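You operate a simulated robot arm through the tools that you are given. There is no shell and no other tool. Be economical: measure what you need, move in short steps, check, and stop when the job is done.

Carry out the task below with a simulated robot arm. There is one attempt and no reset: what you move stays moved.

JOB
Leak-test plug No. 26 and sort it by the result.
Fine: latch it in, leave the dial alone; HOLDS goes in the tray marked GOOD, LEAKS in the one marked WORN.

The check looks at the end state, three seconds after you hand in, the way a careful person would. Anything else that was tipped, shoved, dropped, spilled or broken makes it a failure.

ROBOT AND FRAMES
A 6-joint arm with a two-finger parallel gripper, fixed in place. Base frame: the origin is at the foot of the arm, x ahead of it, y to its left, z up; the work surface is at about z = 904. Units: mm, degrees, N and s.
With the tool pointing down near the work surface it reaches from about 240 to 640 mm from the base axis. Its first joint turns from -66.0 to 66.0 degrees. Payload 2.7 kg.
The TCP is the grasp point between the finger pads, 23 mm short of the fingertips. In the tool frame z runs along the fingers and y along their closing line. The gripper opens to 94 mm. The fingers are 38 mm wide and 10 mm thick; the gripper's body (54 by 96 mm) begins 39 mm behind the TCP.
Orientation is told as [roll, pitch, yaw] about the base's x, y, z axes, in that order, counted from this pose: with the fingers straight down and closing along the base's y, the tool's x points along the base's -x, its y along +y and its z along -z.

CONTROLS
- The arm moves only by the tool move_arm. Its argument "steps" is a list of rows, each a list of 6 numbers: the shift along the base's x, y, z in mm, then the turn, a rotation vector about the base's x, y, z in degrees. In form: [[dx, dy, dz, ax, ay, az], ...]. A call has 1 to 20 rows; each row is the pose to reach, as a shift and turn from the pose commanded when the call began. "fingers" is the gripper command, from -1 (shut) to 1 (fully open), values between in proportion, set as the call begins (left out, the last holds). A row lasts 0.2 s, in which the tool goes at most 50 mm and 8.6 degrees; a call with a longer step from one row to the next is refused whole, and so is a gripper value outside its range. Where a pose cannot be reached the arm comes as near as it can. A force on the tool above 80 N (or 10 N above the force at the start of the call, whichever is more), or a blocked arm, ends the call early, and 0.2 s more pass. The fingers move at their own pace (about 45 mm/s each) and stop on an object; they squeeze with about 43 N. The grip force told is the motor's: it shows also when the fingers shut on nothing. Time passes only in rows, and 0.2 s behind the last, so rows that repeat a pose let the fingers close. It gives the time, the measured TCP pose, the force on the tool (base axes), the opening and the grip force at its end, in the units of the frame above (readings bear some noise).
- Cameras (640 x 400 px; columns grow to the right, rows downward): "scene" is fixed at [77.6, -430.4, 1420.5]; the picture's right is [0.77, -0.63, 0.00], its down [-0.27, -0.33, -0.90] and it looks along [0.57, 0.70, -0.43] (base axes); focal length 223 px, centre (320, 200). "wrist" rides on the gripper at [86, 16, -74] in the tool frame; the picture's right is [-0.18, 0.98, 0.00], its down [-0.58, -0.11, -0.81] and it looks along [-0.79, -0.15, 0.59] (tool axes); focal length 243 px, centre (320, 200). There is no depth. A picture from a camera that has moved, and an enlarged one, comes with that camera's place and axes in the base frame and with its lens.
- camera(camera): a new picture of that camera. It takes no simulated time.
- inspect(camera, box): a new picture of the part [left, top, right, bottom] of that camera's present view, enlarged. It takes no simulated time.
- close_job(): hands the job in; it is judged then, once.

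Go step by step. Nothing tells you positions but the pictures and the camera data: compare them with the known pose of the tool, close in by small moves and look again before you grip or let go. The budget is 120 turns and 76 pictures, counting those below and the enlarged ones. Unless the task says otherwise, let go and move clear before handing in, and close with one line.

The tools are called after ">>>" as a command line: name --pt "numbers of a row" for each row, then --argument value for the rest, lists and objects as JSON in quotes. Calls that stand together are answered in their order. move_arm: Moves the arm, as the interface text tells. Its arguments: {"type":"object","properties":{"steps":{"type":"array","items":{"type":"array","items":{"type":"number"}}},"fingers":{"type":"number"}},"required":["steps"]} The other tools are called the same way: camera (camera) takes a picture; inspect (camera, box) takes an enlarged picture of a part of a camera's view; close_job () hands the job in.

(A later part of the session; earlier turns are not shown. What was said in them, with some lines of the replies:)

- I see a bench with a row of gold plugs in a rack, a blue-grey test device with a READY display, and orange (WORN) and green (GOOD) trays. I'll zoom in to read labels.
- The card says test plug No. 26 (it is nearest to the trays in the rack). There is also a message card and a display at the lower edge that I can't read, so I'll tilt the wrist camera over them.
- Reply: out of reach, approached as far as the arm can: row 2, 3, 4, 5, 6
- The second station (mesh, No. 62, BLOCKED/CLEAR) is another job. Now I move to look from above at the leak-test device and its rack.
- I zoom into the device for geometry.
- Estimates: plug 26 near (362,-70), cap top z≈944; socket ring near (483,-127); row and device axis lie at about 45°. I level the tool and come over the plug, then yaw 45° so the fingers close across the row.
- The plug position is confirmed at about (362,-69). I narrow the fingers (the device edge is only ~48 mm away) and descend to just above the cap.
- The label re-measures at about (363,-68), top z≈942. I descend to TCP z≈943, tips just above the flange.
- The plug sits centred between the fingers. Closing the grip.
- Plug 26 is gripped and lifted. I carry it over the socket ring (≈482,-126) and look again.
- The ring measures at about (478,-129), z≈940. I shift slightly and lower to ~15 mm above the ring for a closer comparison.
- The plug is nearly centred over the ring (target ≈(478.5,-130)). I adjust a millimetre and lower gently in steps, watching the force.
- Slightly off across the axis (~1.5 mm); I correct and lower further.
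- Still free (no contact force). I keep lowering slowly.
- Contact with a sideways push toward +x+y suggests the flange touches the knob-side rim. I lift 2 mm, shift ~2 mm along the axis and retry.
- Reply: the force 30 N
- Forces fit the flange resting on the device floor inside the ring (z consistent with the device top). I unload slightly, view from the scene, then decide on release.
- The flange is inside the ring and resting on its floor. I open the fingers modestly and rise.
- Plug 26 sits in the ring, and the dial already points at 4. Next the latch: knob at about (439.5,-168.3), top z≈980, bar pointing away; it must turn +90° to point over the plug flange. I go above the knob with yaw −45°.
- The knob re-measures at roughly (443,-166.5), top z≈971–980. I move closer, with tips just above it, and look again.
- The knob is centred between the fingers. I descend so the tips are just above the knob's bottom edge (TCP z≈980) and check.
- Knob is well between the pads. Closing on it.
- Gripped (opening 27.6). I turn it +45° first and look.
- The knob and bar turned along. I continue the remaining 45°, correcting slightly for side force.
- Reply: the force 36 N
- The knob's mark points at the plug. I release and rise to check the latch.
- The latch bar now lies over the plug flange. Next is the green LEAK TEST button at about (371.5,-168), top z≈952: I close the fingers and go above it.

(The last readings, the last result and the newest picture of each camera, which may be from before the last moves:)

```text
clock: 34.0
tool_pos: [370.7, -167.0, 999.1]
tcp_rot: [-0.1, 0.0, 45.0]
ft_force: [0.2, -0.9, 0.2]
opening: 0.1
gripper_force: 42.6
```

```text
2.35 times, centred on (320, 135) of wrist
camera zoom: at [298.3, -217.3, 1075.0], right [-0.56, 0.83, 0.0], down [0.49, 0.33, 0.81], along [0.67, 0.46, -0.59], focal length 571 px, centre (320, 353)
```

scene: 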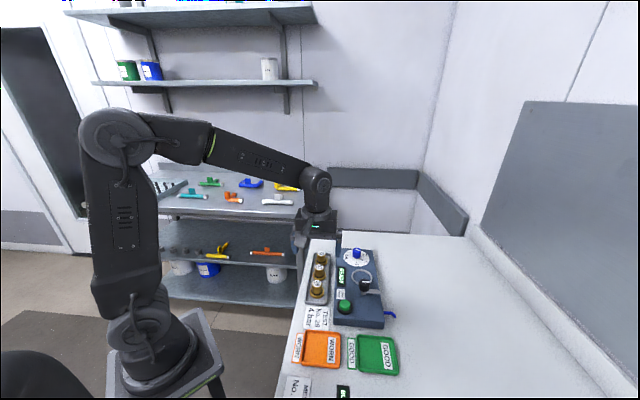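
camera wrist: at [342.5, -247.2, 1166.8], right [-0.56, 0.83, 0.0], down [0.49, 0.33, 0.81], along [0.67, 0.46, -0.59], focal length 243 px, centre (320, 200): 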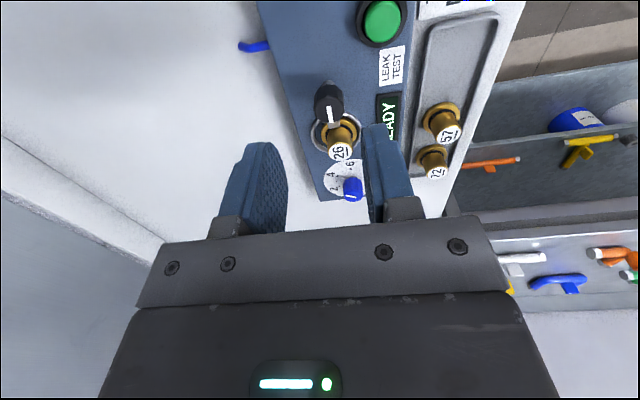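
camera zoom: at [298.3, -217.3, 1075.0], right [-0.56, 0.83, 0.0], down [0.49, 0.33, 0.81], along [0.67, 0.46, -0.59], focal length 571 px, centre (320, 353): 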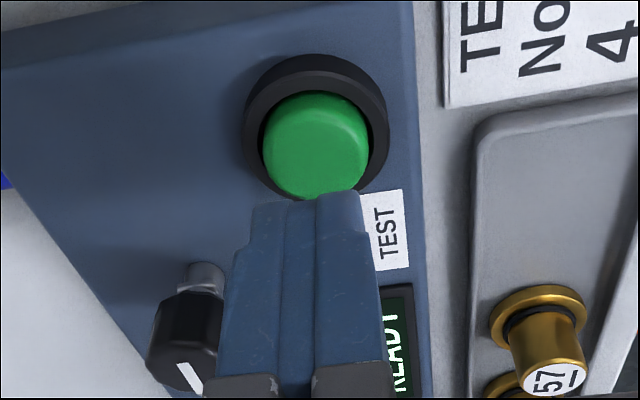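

Button centre refines to (369.3,-170.2). I shift and press down gently.

>>> move_arm --pt "-1.3 -3 -8 0 0 0" --pt "-1.3 -3 -18 0 0 0" --pt "-1.3 -3 -21 0 0 0" --pt "-1.3 -3 -23 0 0 0" --pt "-1.3 -3 -25 0 0 0" --pt "-1.3 -3 -27 0 0 0" --pt "-1.3 -3 -27 0 0 0"

>>> inspect --camera "wrist" --box '[200, 50, 440, 220]'

```text
clock: 35.6
tool_pos: [369.9, -169.7, 971.9]
tcp_rot: [-0.1, 0.0, 44.9]
ft_force: [1.0, -0.5, 0.1]
opening: 0.0
gripper_force: 42.5
```

```text
2.35 times, centred on (320, 135) of wrist
camera zoom: at [297.0, -220.6, 1048.3], right [-0.56, 0.83, 0.0], down [0.49, 0.33, 0.81], along [0.67, 0.46, -0.59], focal length 571 px, centre (320, 353)
```

zoom: 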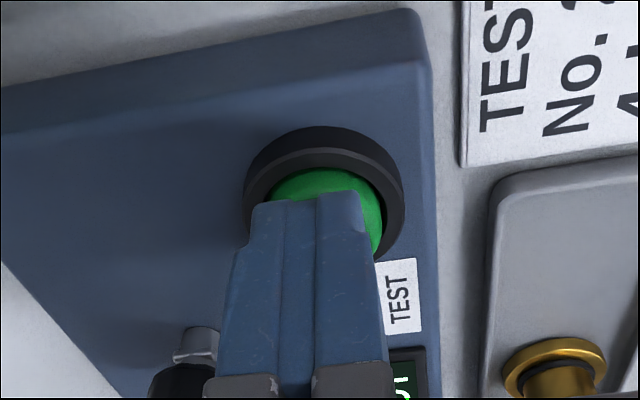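

No contact yet; the tips sit slightly to the left of the button centre. I shift ~2.5 mm and press further.

>>> move_arm --pt "-1.5 2.2 0 0 0 0" --pt "-1.5 2.2 -2 0 0 0" --pt "-1.5 2.2 -4 0 0 0" --pt "-1.5 2.2 -4 0 0 0"

>>> inspect --camera "scene" --box '[310, 250, 400, 330]'

```text
clock: 36.6
tool_pos: [369.6, -167.3, 969.4]
tcp_rot: [0.0, 0.0, 45.0]
ft_force: [0.9, 0.1, 1.0]
opening: 0.0
gripper_force: 42.6
```

```text
5.00 times, centred on (355, 290) of scene
camera zoom: at [77.6, -430.4, 1420.5], right [0.77, -0.63, 0.0], down [-0.27, -0.33, -0.9], along [0.57, 0.7, -0.43], focal length 1113 px, centre (145, -250)
```

zoom: 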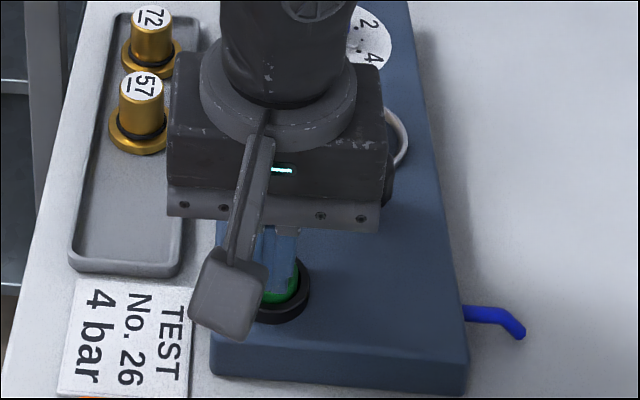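

>>> move_arm --pt "0 0 -2 0 0 0" --pt "0 0 -4 0 0 0" --pt "0 0 -4 0 0 0" --pt "0 0 -4 0 0 0"

```text
clock: 37.6
tool_pos: [368.2, -166.8, 965.1]
tcp_rot: [0.0, 0.0, 45.0]
ft_force: [1.6, -0.5, 2.0]
opening: 0.1
gripper_force: 42.5
```

A light 2 N now; perhaps the button spring. I press a little more.

>>> move_arm --pt "0 0 -1.5 0 0 0" --pt "0 0 -3 0 0 0" --pt "0 0 -3 0 0 0" --pt "0 0 -3 0 0 0"

>>> inspect --camera "wrist" --box '[200, 50, 440, 220]'

```text
clock: 38.6
tool_pos: [368.9, -168.8, 961.8]
tcp_rot: [-0.1, -0.1, 45.0]
ft_force: [3.5, 3.0, 8.9]
opening: 0.0
gripper_force: 42.4
```

```text
2.35 times, centred on (320, 135) of wrist
camera zoom: at [295.0, -217.6, 1037.6], right [-0.56, 0.83, 0.0], down [0.49, 0.33, 0.81], along [0.67, 0.46, -0.59], focal length 571 px, centre (320, 353)
```

zoom: 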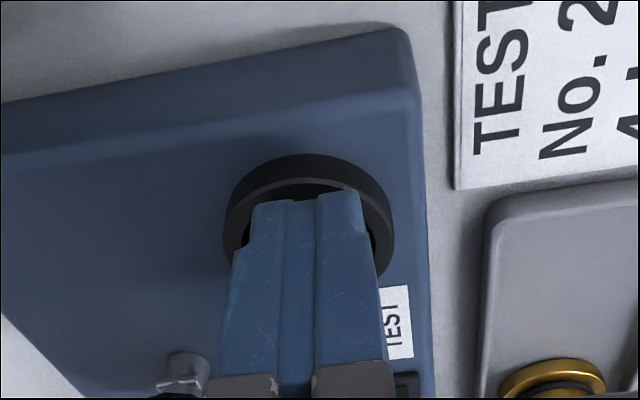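

The button is depressed into the bezel. I rise and read the display.

>>> move_arm --pt "0 0 10 0 0 0" --pt "0 0 30 0 0 0" --pt "-10 -10 70 0 0 0" --pt "-20 -20 110 0 0 0" --pt "-20 -20 110 0 0 0"

>>> inspect --camera "scene" --box '[310, 240, 400, 330]'

```text
clock: 39.8
tool_pos: [347.3, -188.3, 1071.5]
tcp_rot: [0.0, -0.1, 45.0]
ft_force: [0.1, 0.4, 0.3]
opening: 0.1
gripper_force: 42.2
```

```text
4.44 times, centred on (355, 285) of scene
camera zoom: at [77.6, -430.4, 1420.5], right [0.77, -0.63, 0.0], down [-0.27, -0.33, -0.9], along [0.57, 0.7, -0.43], focal length 989 px, centre (164, -178)
```

zoom: 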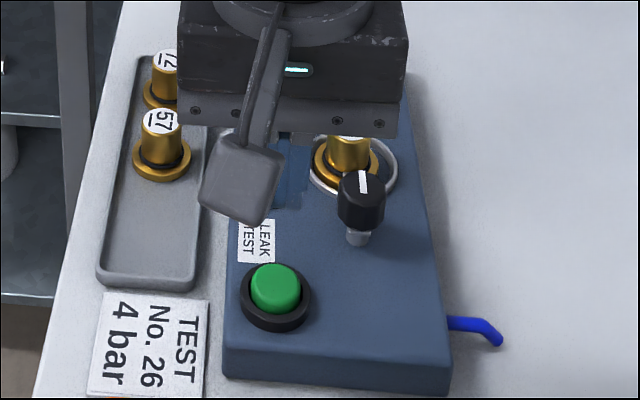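

The display is hidden from the scene camera, so I check it with the wrist camera.

>>> camera --camera "wrist"

```text
27 pictures are left
camera wrist: at [272.9, -239.1, 1148.1], right [-0.56, 0.83, 0.0], down [0.49, 0.33, 0.81], along [0.67, 0.46, -0.59], focal length 243 px, centre (320, 200)
```

wrist: 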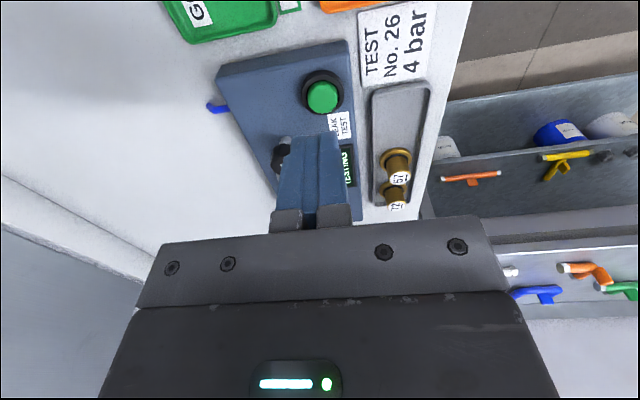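

It shows TESTING. While it runs, I position above the latch knob with the fingers at 40 mm and wait.

>>> move_arm --pt "25 5 0 0 0 0" --pt "50 12 0 0 0 0" --pt "75 18 0 0 0 0" --pt "97 22 -15 0 0 0" --pt "97 22 -30 0 0 0" --pt "97 22 -30 0 0 0" --pt "97 22 -30 0 0 0" --pt "97 22 -30 0 0 0" --pt "97 22 -30 0 0 0" --pt "97 22 -30 0 0 0" --pt "97 22 -30 0 0 0" --pt "97 22 -30 0 0 0" --pt "97 22 -30 0 0 0" --pt "97 22 -30 0 0 0" --pt "97 22 -30 0 0 0" --pt "97 22 -30 0 0 0" --pt "97 22 -30 0 0 0" --pt "97 22 -30 0 0 0" --fingers -0.15

>>> camera --camera "wrist"

```text
clock: 43.6
tool_pos: [444.7, -165.3, 1041.6]
tcp_rot: [0.0, 0.0, 45.0]
ft_force: [-0.3, -0.6, -0.1]
opening: 39.8
gripper_force: 0.1
```

```text
26 pictures are left
camera wrist: at [371.0, -215.7, 1117.4], right [-0.56, 0.83, 0.0], down [0.49, 0.33, 0.81], along [0.67, 0.46, -0.59], focal length 243 px, centre (320, 200)
```

wrist: 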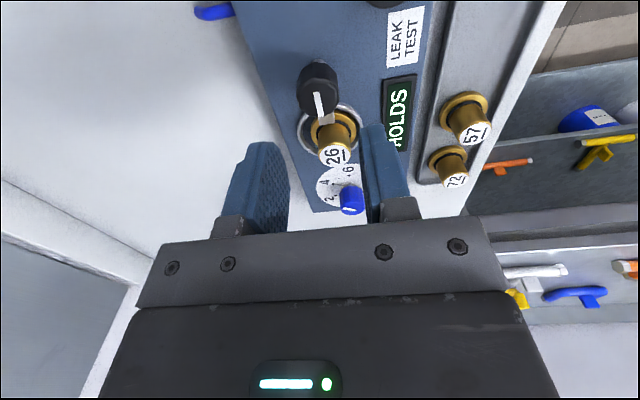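

It reads HOLDS. I zoom to confirm result and dial position.

>>> inspect --camera "wrist" --box '[280, 50, 440, 220]'

```text
2.35 times, centred on (360, 135) of wrist
camera zoom: at [371.0, -215.7, 1117.4], right [-0.56, 0.83, 0.0], down [0.49, 0.33, 0.81], along [0.67, 0.46, -0.59], focal length 571 px, centre (226, 353)
```

zoom: 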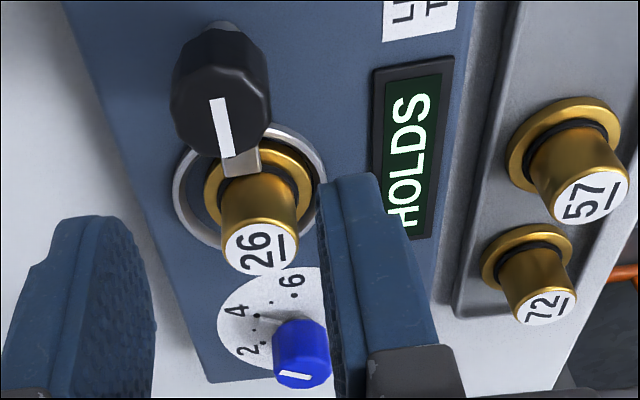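

HOLDS, so the plug goes to GOOD. First I unlatch: descend onto the knob and grip it.

>>> move_arm --pt "0 -1 -20 0 0 0" --pt "0 -1 -40 0 0 0" --pt "0 -1 -55 0 0 0" --pt "0 -1 -61 0 0 0" --pt "0 -1 -61 0 0 0"

>>> move_arm --pt "0 0 0 0 0 0" --pt "0 0 0 0 0 0" --pt "0 0 0 0 0 0" --pt "0 0 0 0 0 0" --fingers -1

```text
clock: 44.8
tool_pos: [445.5, -165.1, 980.8]
tcp_rot: [0.0, 0.0, 44.9]
ft_force: [1.1, -0.5, 0.4]
opening: 39.8
gripper_force: 0.0
```

```text
clock: 45.8
tool_pos: [445.1, -167.2, 980.8]
tcp_rot: [0.0, -0.1, 44.9]
ft_force: [1.8, -1.3, -4.3]
opening: 27.4
gripper_force: 44.7
```

Gripped with little side force. I turn it back −90°.

>>> move_arm --pt "0 0 0 0 0 -7" --pt "0 0 0 0 0 -14" --pt "0 0 0 0 0 -21" --pt "0 0 0 0 0 -28" --pt "0 0 0 0 0 -35" --pt "0 0 0 0 0 -42" --pt "0 0 0 0 0 -49" --pt "0 0 0 0 0 -56" --pt "0 0 0 0 0 -63" --pt "0 0 0 0 0 -70" --pt "0 0 0 0 0 -77" --pt "0 0 0 0 0 -84" --pt "0 0 0 0 0 -90" --pt "0 0 0 0 0 -90"

>>> move_arm --pt "0 0 0 0 0 0" --pt "0 0 0 0 0 0" --pt "0 0 0 0 0 0" --fingers -0.15

>>> move_arm --pt "0 0 15 0 0 0" --pt "0 0 40 0 0 0" --pt "0 0 75 0 0 0" --pt "0 0 75 0 0 0"

>>> inspect --camera "wrist" --box '[260, 0, 460, 150]'

>>> inspect --camera "scene" --box '[330, 230, 400, 300]'

```text
clock: 48.8
tool_pos: [445.1, -165.9, 982.4]
tcp_rot: [0.0, 0.0, -45.2]
ft_force: [-8.7, -0.9, -2.2]
opening: 27.4
gripper_force: 45.6
```

```text
clock: 49.6
tool_pos: [445.8, -166.9, 980.6]
tcp_rot: [0.0, -0.1, -45.1]
ft_force: [-0.4, 0.0, 0.8]
opening: 40.1
gripper_force: 0.1
```

```text
clock: 50.6
tool_pos: [446.7, -165.6, 1057.1]
tcp_rot: [0.0, 0.0, -45.0]
ft_force: [-0.1, -1.5, 0.2]
opening: 40.1
gripper_force: 0.0
```

```text
2.67 times, centred on (360, 75) of wrist
camera zoom: at [396.0, -94.2, 1132.7], right [0.83, 0.56, 0.0], down [0.33, -0.49, 0.81], along [0.46, -0.67, -0.59], focal length 647 px, centre (213, 533)
```

zoom: 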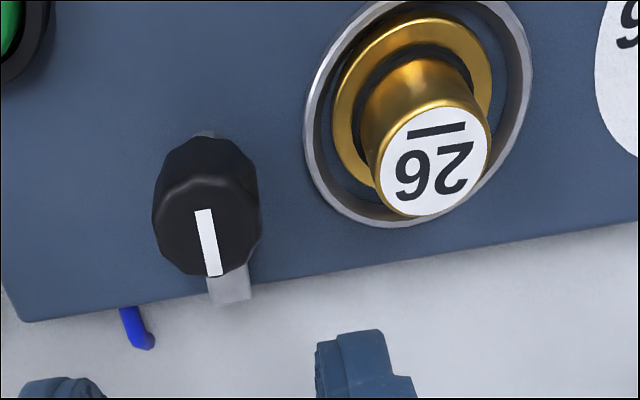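

```text
5.71 times, centred on (365, 265) of scene
camera zoom: at [77.6, -430.4, 1420.5], right [0.77, -0.63, 0.0], down [-0.27, -0.33, -0.9], along [0.57, 0.7, -0.43], focal length 1272 px, centre (63, -171)
```

zoom: 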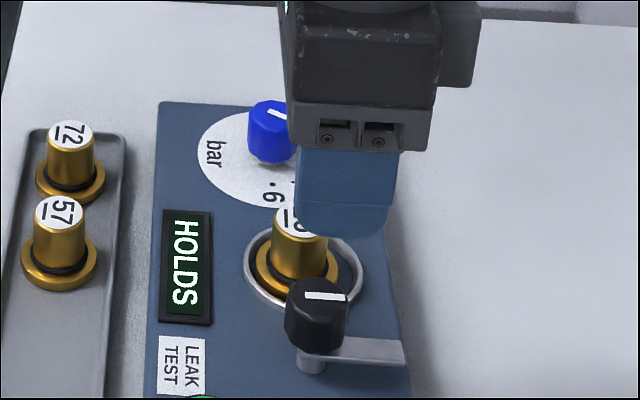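

Unlatched, bar back outward. I return over the plug with yaw +45° and fingers at ~52 mm.

>>> move_arm --pt "3 4 0 0 0 8" --pt "6 8 0 0 0 16" --pt "10 12 0 0 0 24" --pt "14 16 0 0 0 32" --pt "18 20 0 0 0 40" --pt "22 24 0 0 0 48" --pt "25 28 0 0 0 56" --pt "28 32 0 0 0 64" --pt "31 35 0 0 0 72" --pt "34 38.5 0 0 0 80" --pt "34 38.5 -15 0 0 88" --pt "34 38.5 -37 0 0 90" --pt "34 38.5 -47 0 0 90" --pt "34 38.5 -47 0 0 90" --fingers 0.1

>>> inspect --camera "wrist" --box '[200, 50, 440, 220]'

```text
clock: 53.6
tool_pos: [478.6, -128.9, 1007.4]
tcp_rot: [-0.1, -0.1, 45.0]
ft_force: [-0.3, -0.7, 0.7]
opening: 51.7
gripper_force: 0.1
```

```text
2.35 times, centred on (320, 135) of wrist
camera zoom: at [406.8, -179.3, 1082.9], right [-0.57, 0.82, 0.0], down [0.49, 0.33, 0.81], along [0.67, 0.46, -0.59], focal length 571 px, centre (320, 353)
```

zoom: 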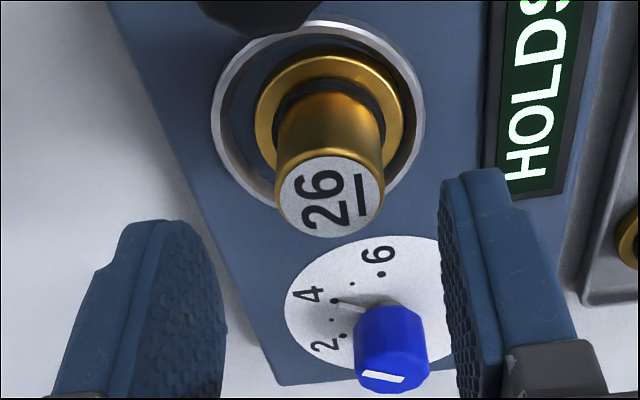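

Plug at ≈(480,-126.5). I descend and grip it.

>>> move_arm --pt "0.5 1.5 -12 0 0 0" --pt "0.5 1.5 -24 0 0 0" --pt "0.5 1.5 -35.5 0 0 0" --pt "0.5 1.5 -35.5 0 0 0"

>>> move_arm --pt "0 0 0 0 0 0" --pt "0 0 0 0 0 0" --pt "0 0 0 0 0 0" --pt "0 0 0 0 0 0" --fingers -1

>>> move_arm --pt "0 0 10 0 0 0" --pt "0 0 30 0 0 0" --pt "0 0 60 0 0 0" --pt "0 0 90 0 0 0" --pt "0 0 90 0 0 0"

>>> camera --camera "scene"

```text
clock: 54.6
tool_pos: [481.5, -125.1, 972.1]
tcp_rot: [0.0, 0.0, 45.0]
ft_force: [0.2, -0.6, 0.2]
opening: 51.5
gripper_force: 0.1
```

```text
clock: 55.6
tool_pos: [481.3, -126.0, 972.8]
tcp_rot: [0.0, 0.0, 45.0]
ft_force: [-0.6, -0.8, -0.2]
opening: 26.8
gripper_force: 43.0
```

```text
clock: 56.8
tool_pos: [477.6, -127.7, 1063.7]
tcp_rot: [0.1, -0.1, 45.1]
ft_force: [1.3, -0.2, -2.3]
opening: 26.7
gripper_force: 43.0
```

```text
21 pictures are left
```

scene: 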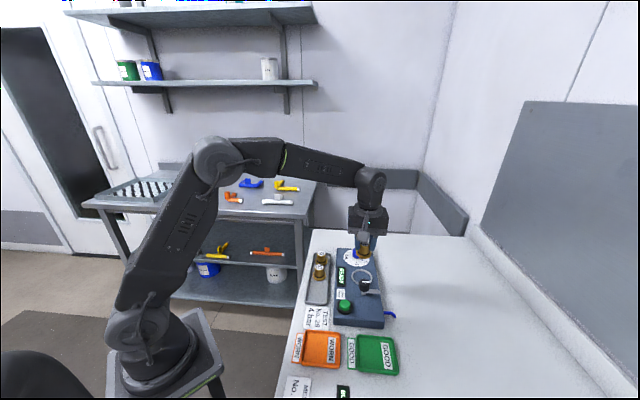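

The plug is lifted clear. I carry it to the GOOD tray centre (≈357.5,-277) at height.

>>> move_arm --pt "-24 -30 0 0 0 0" --pt "-48 -60 0 0 0 0" --pt "-72 -90 0 0 0 0" --pt "-96 -120 0 0 0 0" --pt "-121 -150 0 0 0 0" --pt "-121 -150 -40 0 0 0" --pt "-121 -150 -70 0 0 0" --pt "-121 -150 -70 0 0 0"

>>> camera --camera "wrist"

>>> inspect --camera "scene" --box '[290, 290, 430, 390]'

```text
clock: 58.6
tool_pos: [359.1, -277.6, 992.2]
tcp_rot: [0.1, -0.1, 45.0]
ft_force: [0.4, 0.2, -2.1]
opening: 27.1
gripper_force: 42.6
```

```text
20 pictures are left
camera wrist: at [287.4, -327.6, 1068.0], right [-0.56, 0.83, 0.0], down [0.49, 0.33, 0.81], along [0.67, 0.46, -0.59], focal length 243 px, centre (320, 200)
```

wrist: 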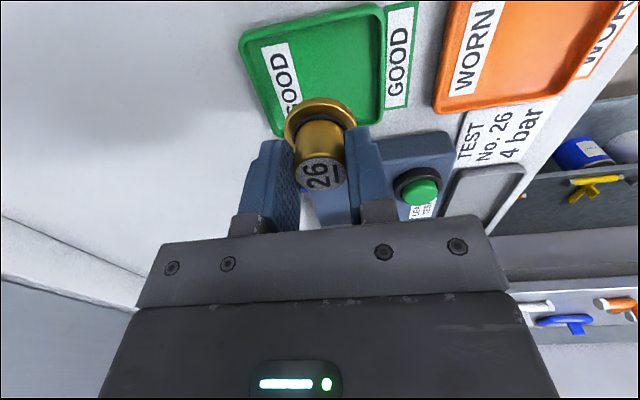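

```text
4.00 times, centred on (360, 340) of scene
camera zoom: at [77.6, -430.4, 1420.5], right [0.77, -0.63, 0.0], down [-0.27, -0.33, -0.9], along [0.57, 0.7, -0.43], focal length 890 px, centre (160, -360)
```

zoom: 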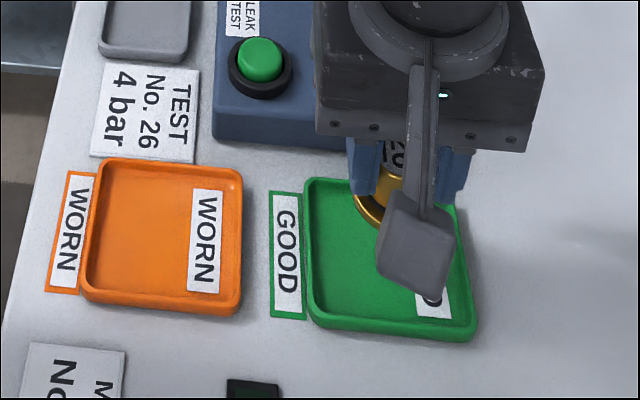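

The tray centre refines to ≈(355.5,-281). I shift and lower to near the tray floor, then in small steps.

>>> move_arm --pt "-3 -3.5 -10 0 0 0" --pt "-3 -3.5 -25 0 0 0" --pt "-3 -3.5 -38 0 0 0" --pt "-3 -3.5 -44 0 0 0" --pt "-3 -3.5 -44 0 0 0"

>>> move_arm --pt "0 0 -1.5 0 0 0" --pt "0 0 -3 0 0 0" --pt "0 0 -3 0 0 0"

>>> inspect --camera "wrist" --box '[200, 20, 440, 220]'

```text
clock: 59.8
tool_pos: [356.4, -280.1, 948.5]
tcp_rot: [0.0, 0.0, 45.0]
ft_force: [-0.6, 0.0, -1.2]
opening: 26.8
gripper_force: 42.6
```

```text
clock: 60.6
tool_pos: [355.9, -279.5, 946.9]
tcp_rot: [0.0, 0.1, 45.0]
ft_force: [-2.7, -0.5, 5.3]
opening: 26.7
gripper_force: 43.2
```

```text
2.00 times, centred on (320, 120) of wrist
camera zoom: at [282.4, -330.4, 1022.7], right [-0.56, 0.83, 0.0], down [0.49, 0.33, 0.81], along [0.67, 0.46, -0.59], focal length 485 px, centre (320, 360)
```

zoom: 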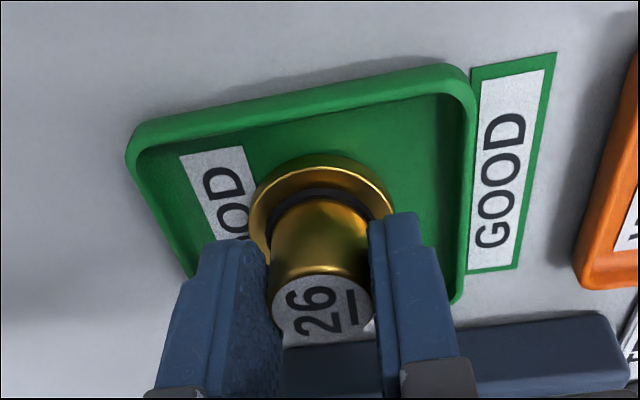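

The flange rests on the tray floor, centred. I release and rise.

>>> move_arm --pt "0 0 0.5 0 0 0" --pt "0 0 0.5 0 0 0" --pt "0 0 0.5 0 0 0" --pt "0 0 0.5 0 0 0" --fingers 0

>>> move_arm --pt "0 0 15 0 0 0" --pt "0 0 45 0 0 0" --pt "0 0 90 0 0 0" --pt "0 15 130 0 0 0" --pt "0 50 150 0 0 0" --pt "0 90 160 0 0 0" --pt "0 90 160 0 0 0"

>>> camera --camera "scene"

>>> inspect --camera "scene" --box '[290, 240, 430, 390]'

```text
clock: 61.6
tool_pos: [356.6, -279.0, 946.5]
tcp_rot: [0.1, 0.0, 45.1]
ft_force: [0.1, -0.1, -0.2]
opening: 46.9
gripper_force: 0.1
```

```text
clock: 63.2
tool_pos: [355.5, -190.6, 1105.1]
tcp_rot: [0.2, 0.0, 45.0]
ft_force: [1.2, -0.2, 0.3]
opening: 47.2
gripper_force: 0.0
```

```text
17 pictures are left
```

scene: 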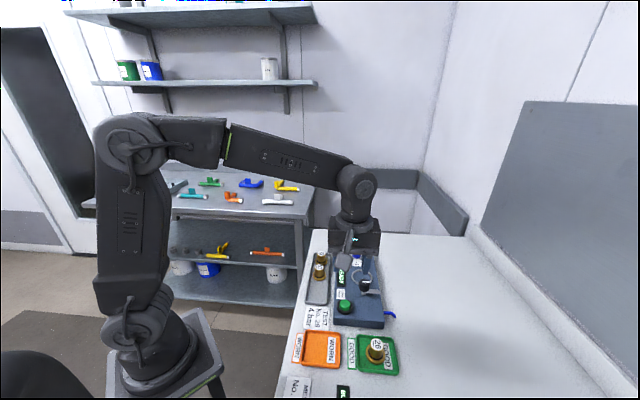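

```text
2.67 times, centred on (360, 315) of scene
camera zoom: at [77.6, -430.4, 1420.5], right [0.77, -0.63, 0.0], down [-0.27, -0.33, -0.9], along [0.57, 0.7, -0.43], focal length 594 px, centre (213, -107)
```

zoom: 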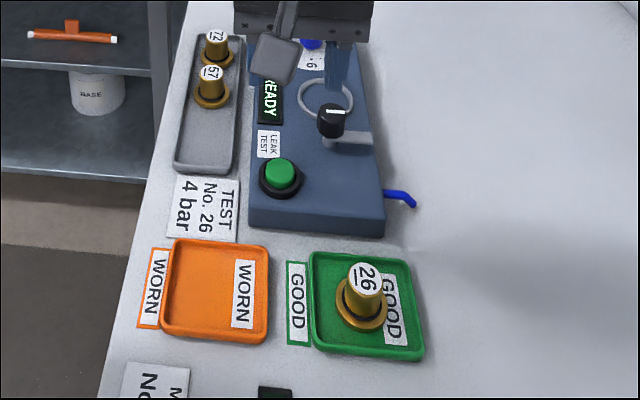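

Plug 26 stands upright in the GOOD tray, the tester is back to READY with the latch open, the dial is untouched and the arm is clear. I hand in.

>>> close_job

```text
The job is handed in.
```

Plug No. 26 tested HOLDS with the dial left at its 4 bar setting, and it now stands upright in the GOOD tray.
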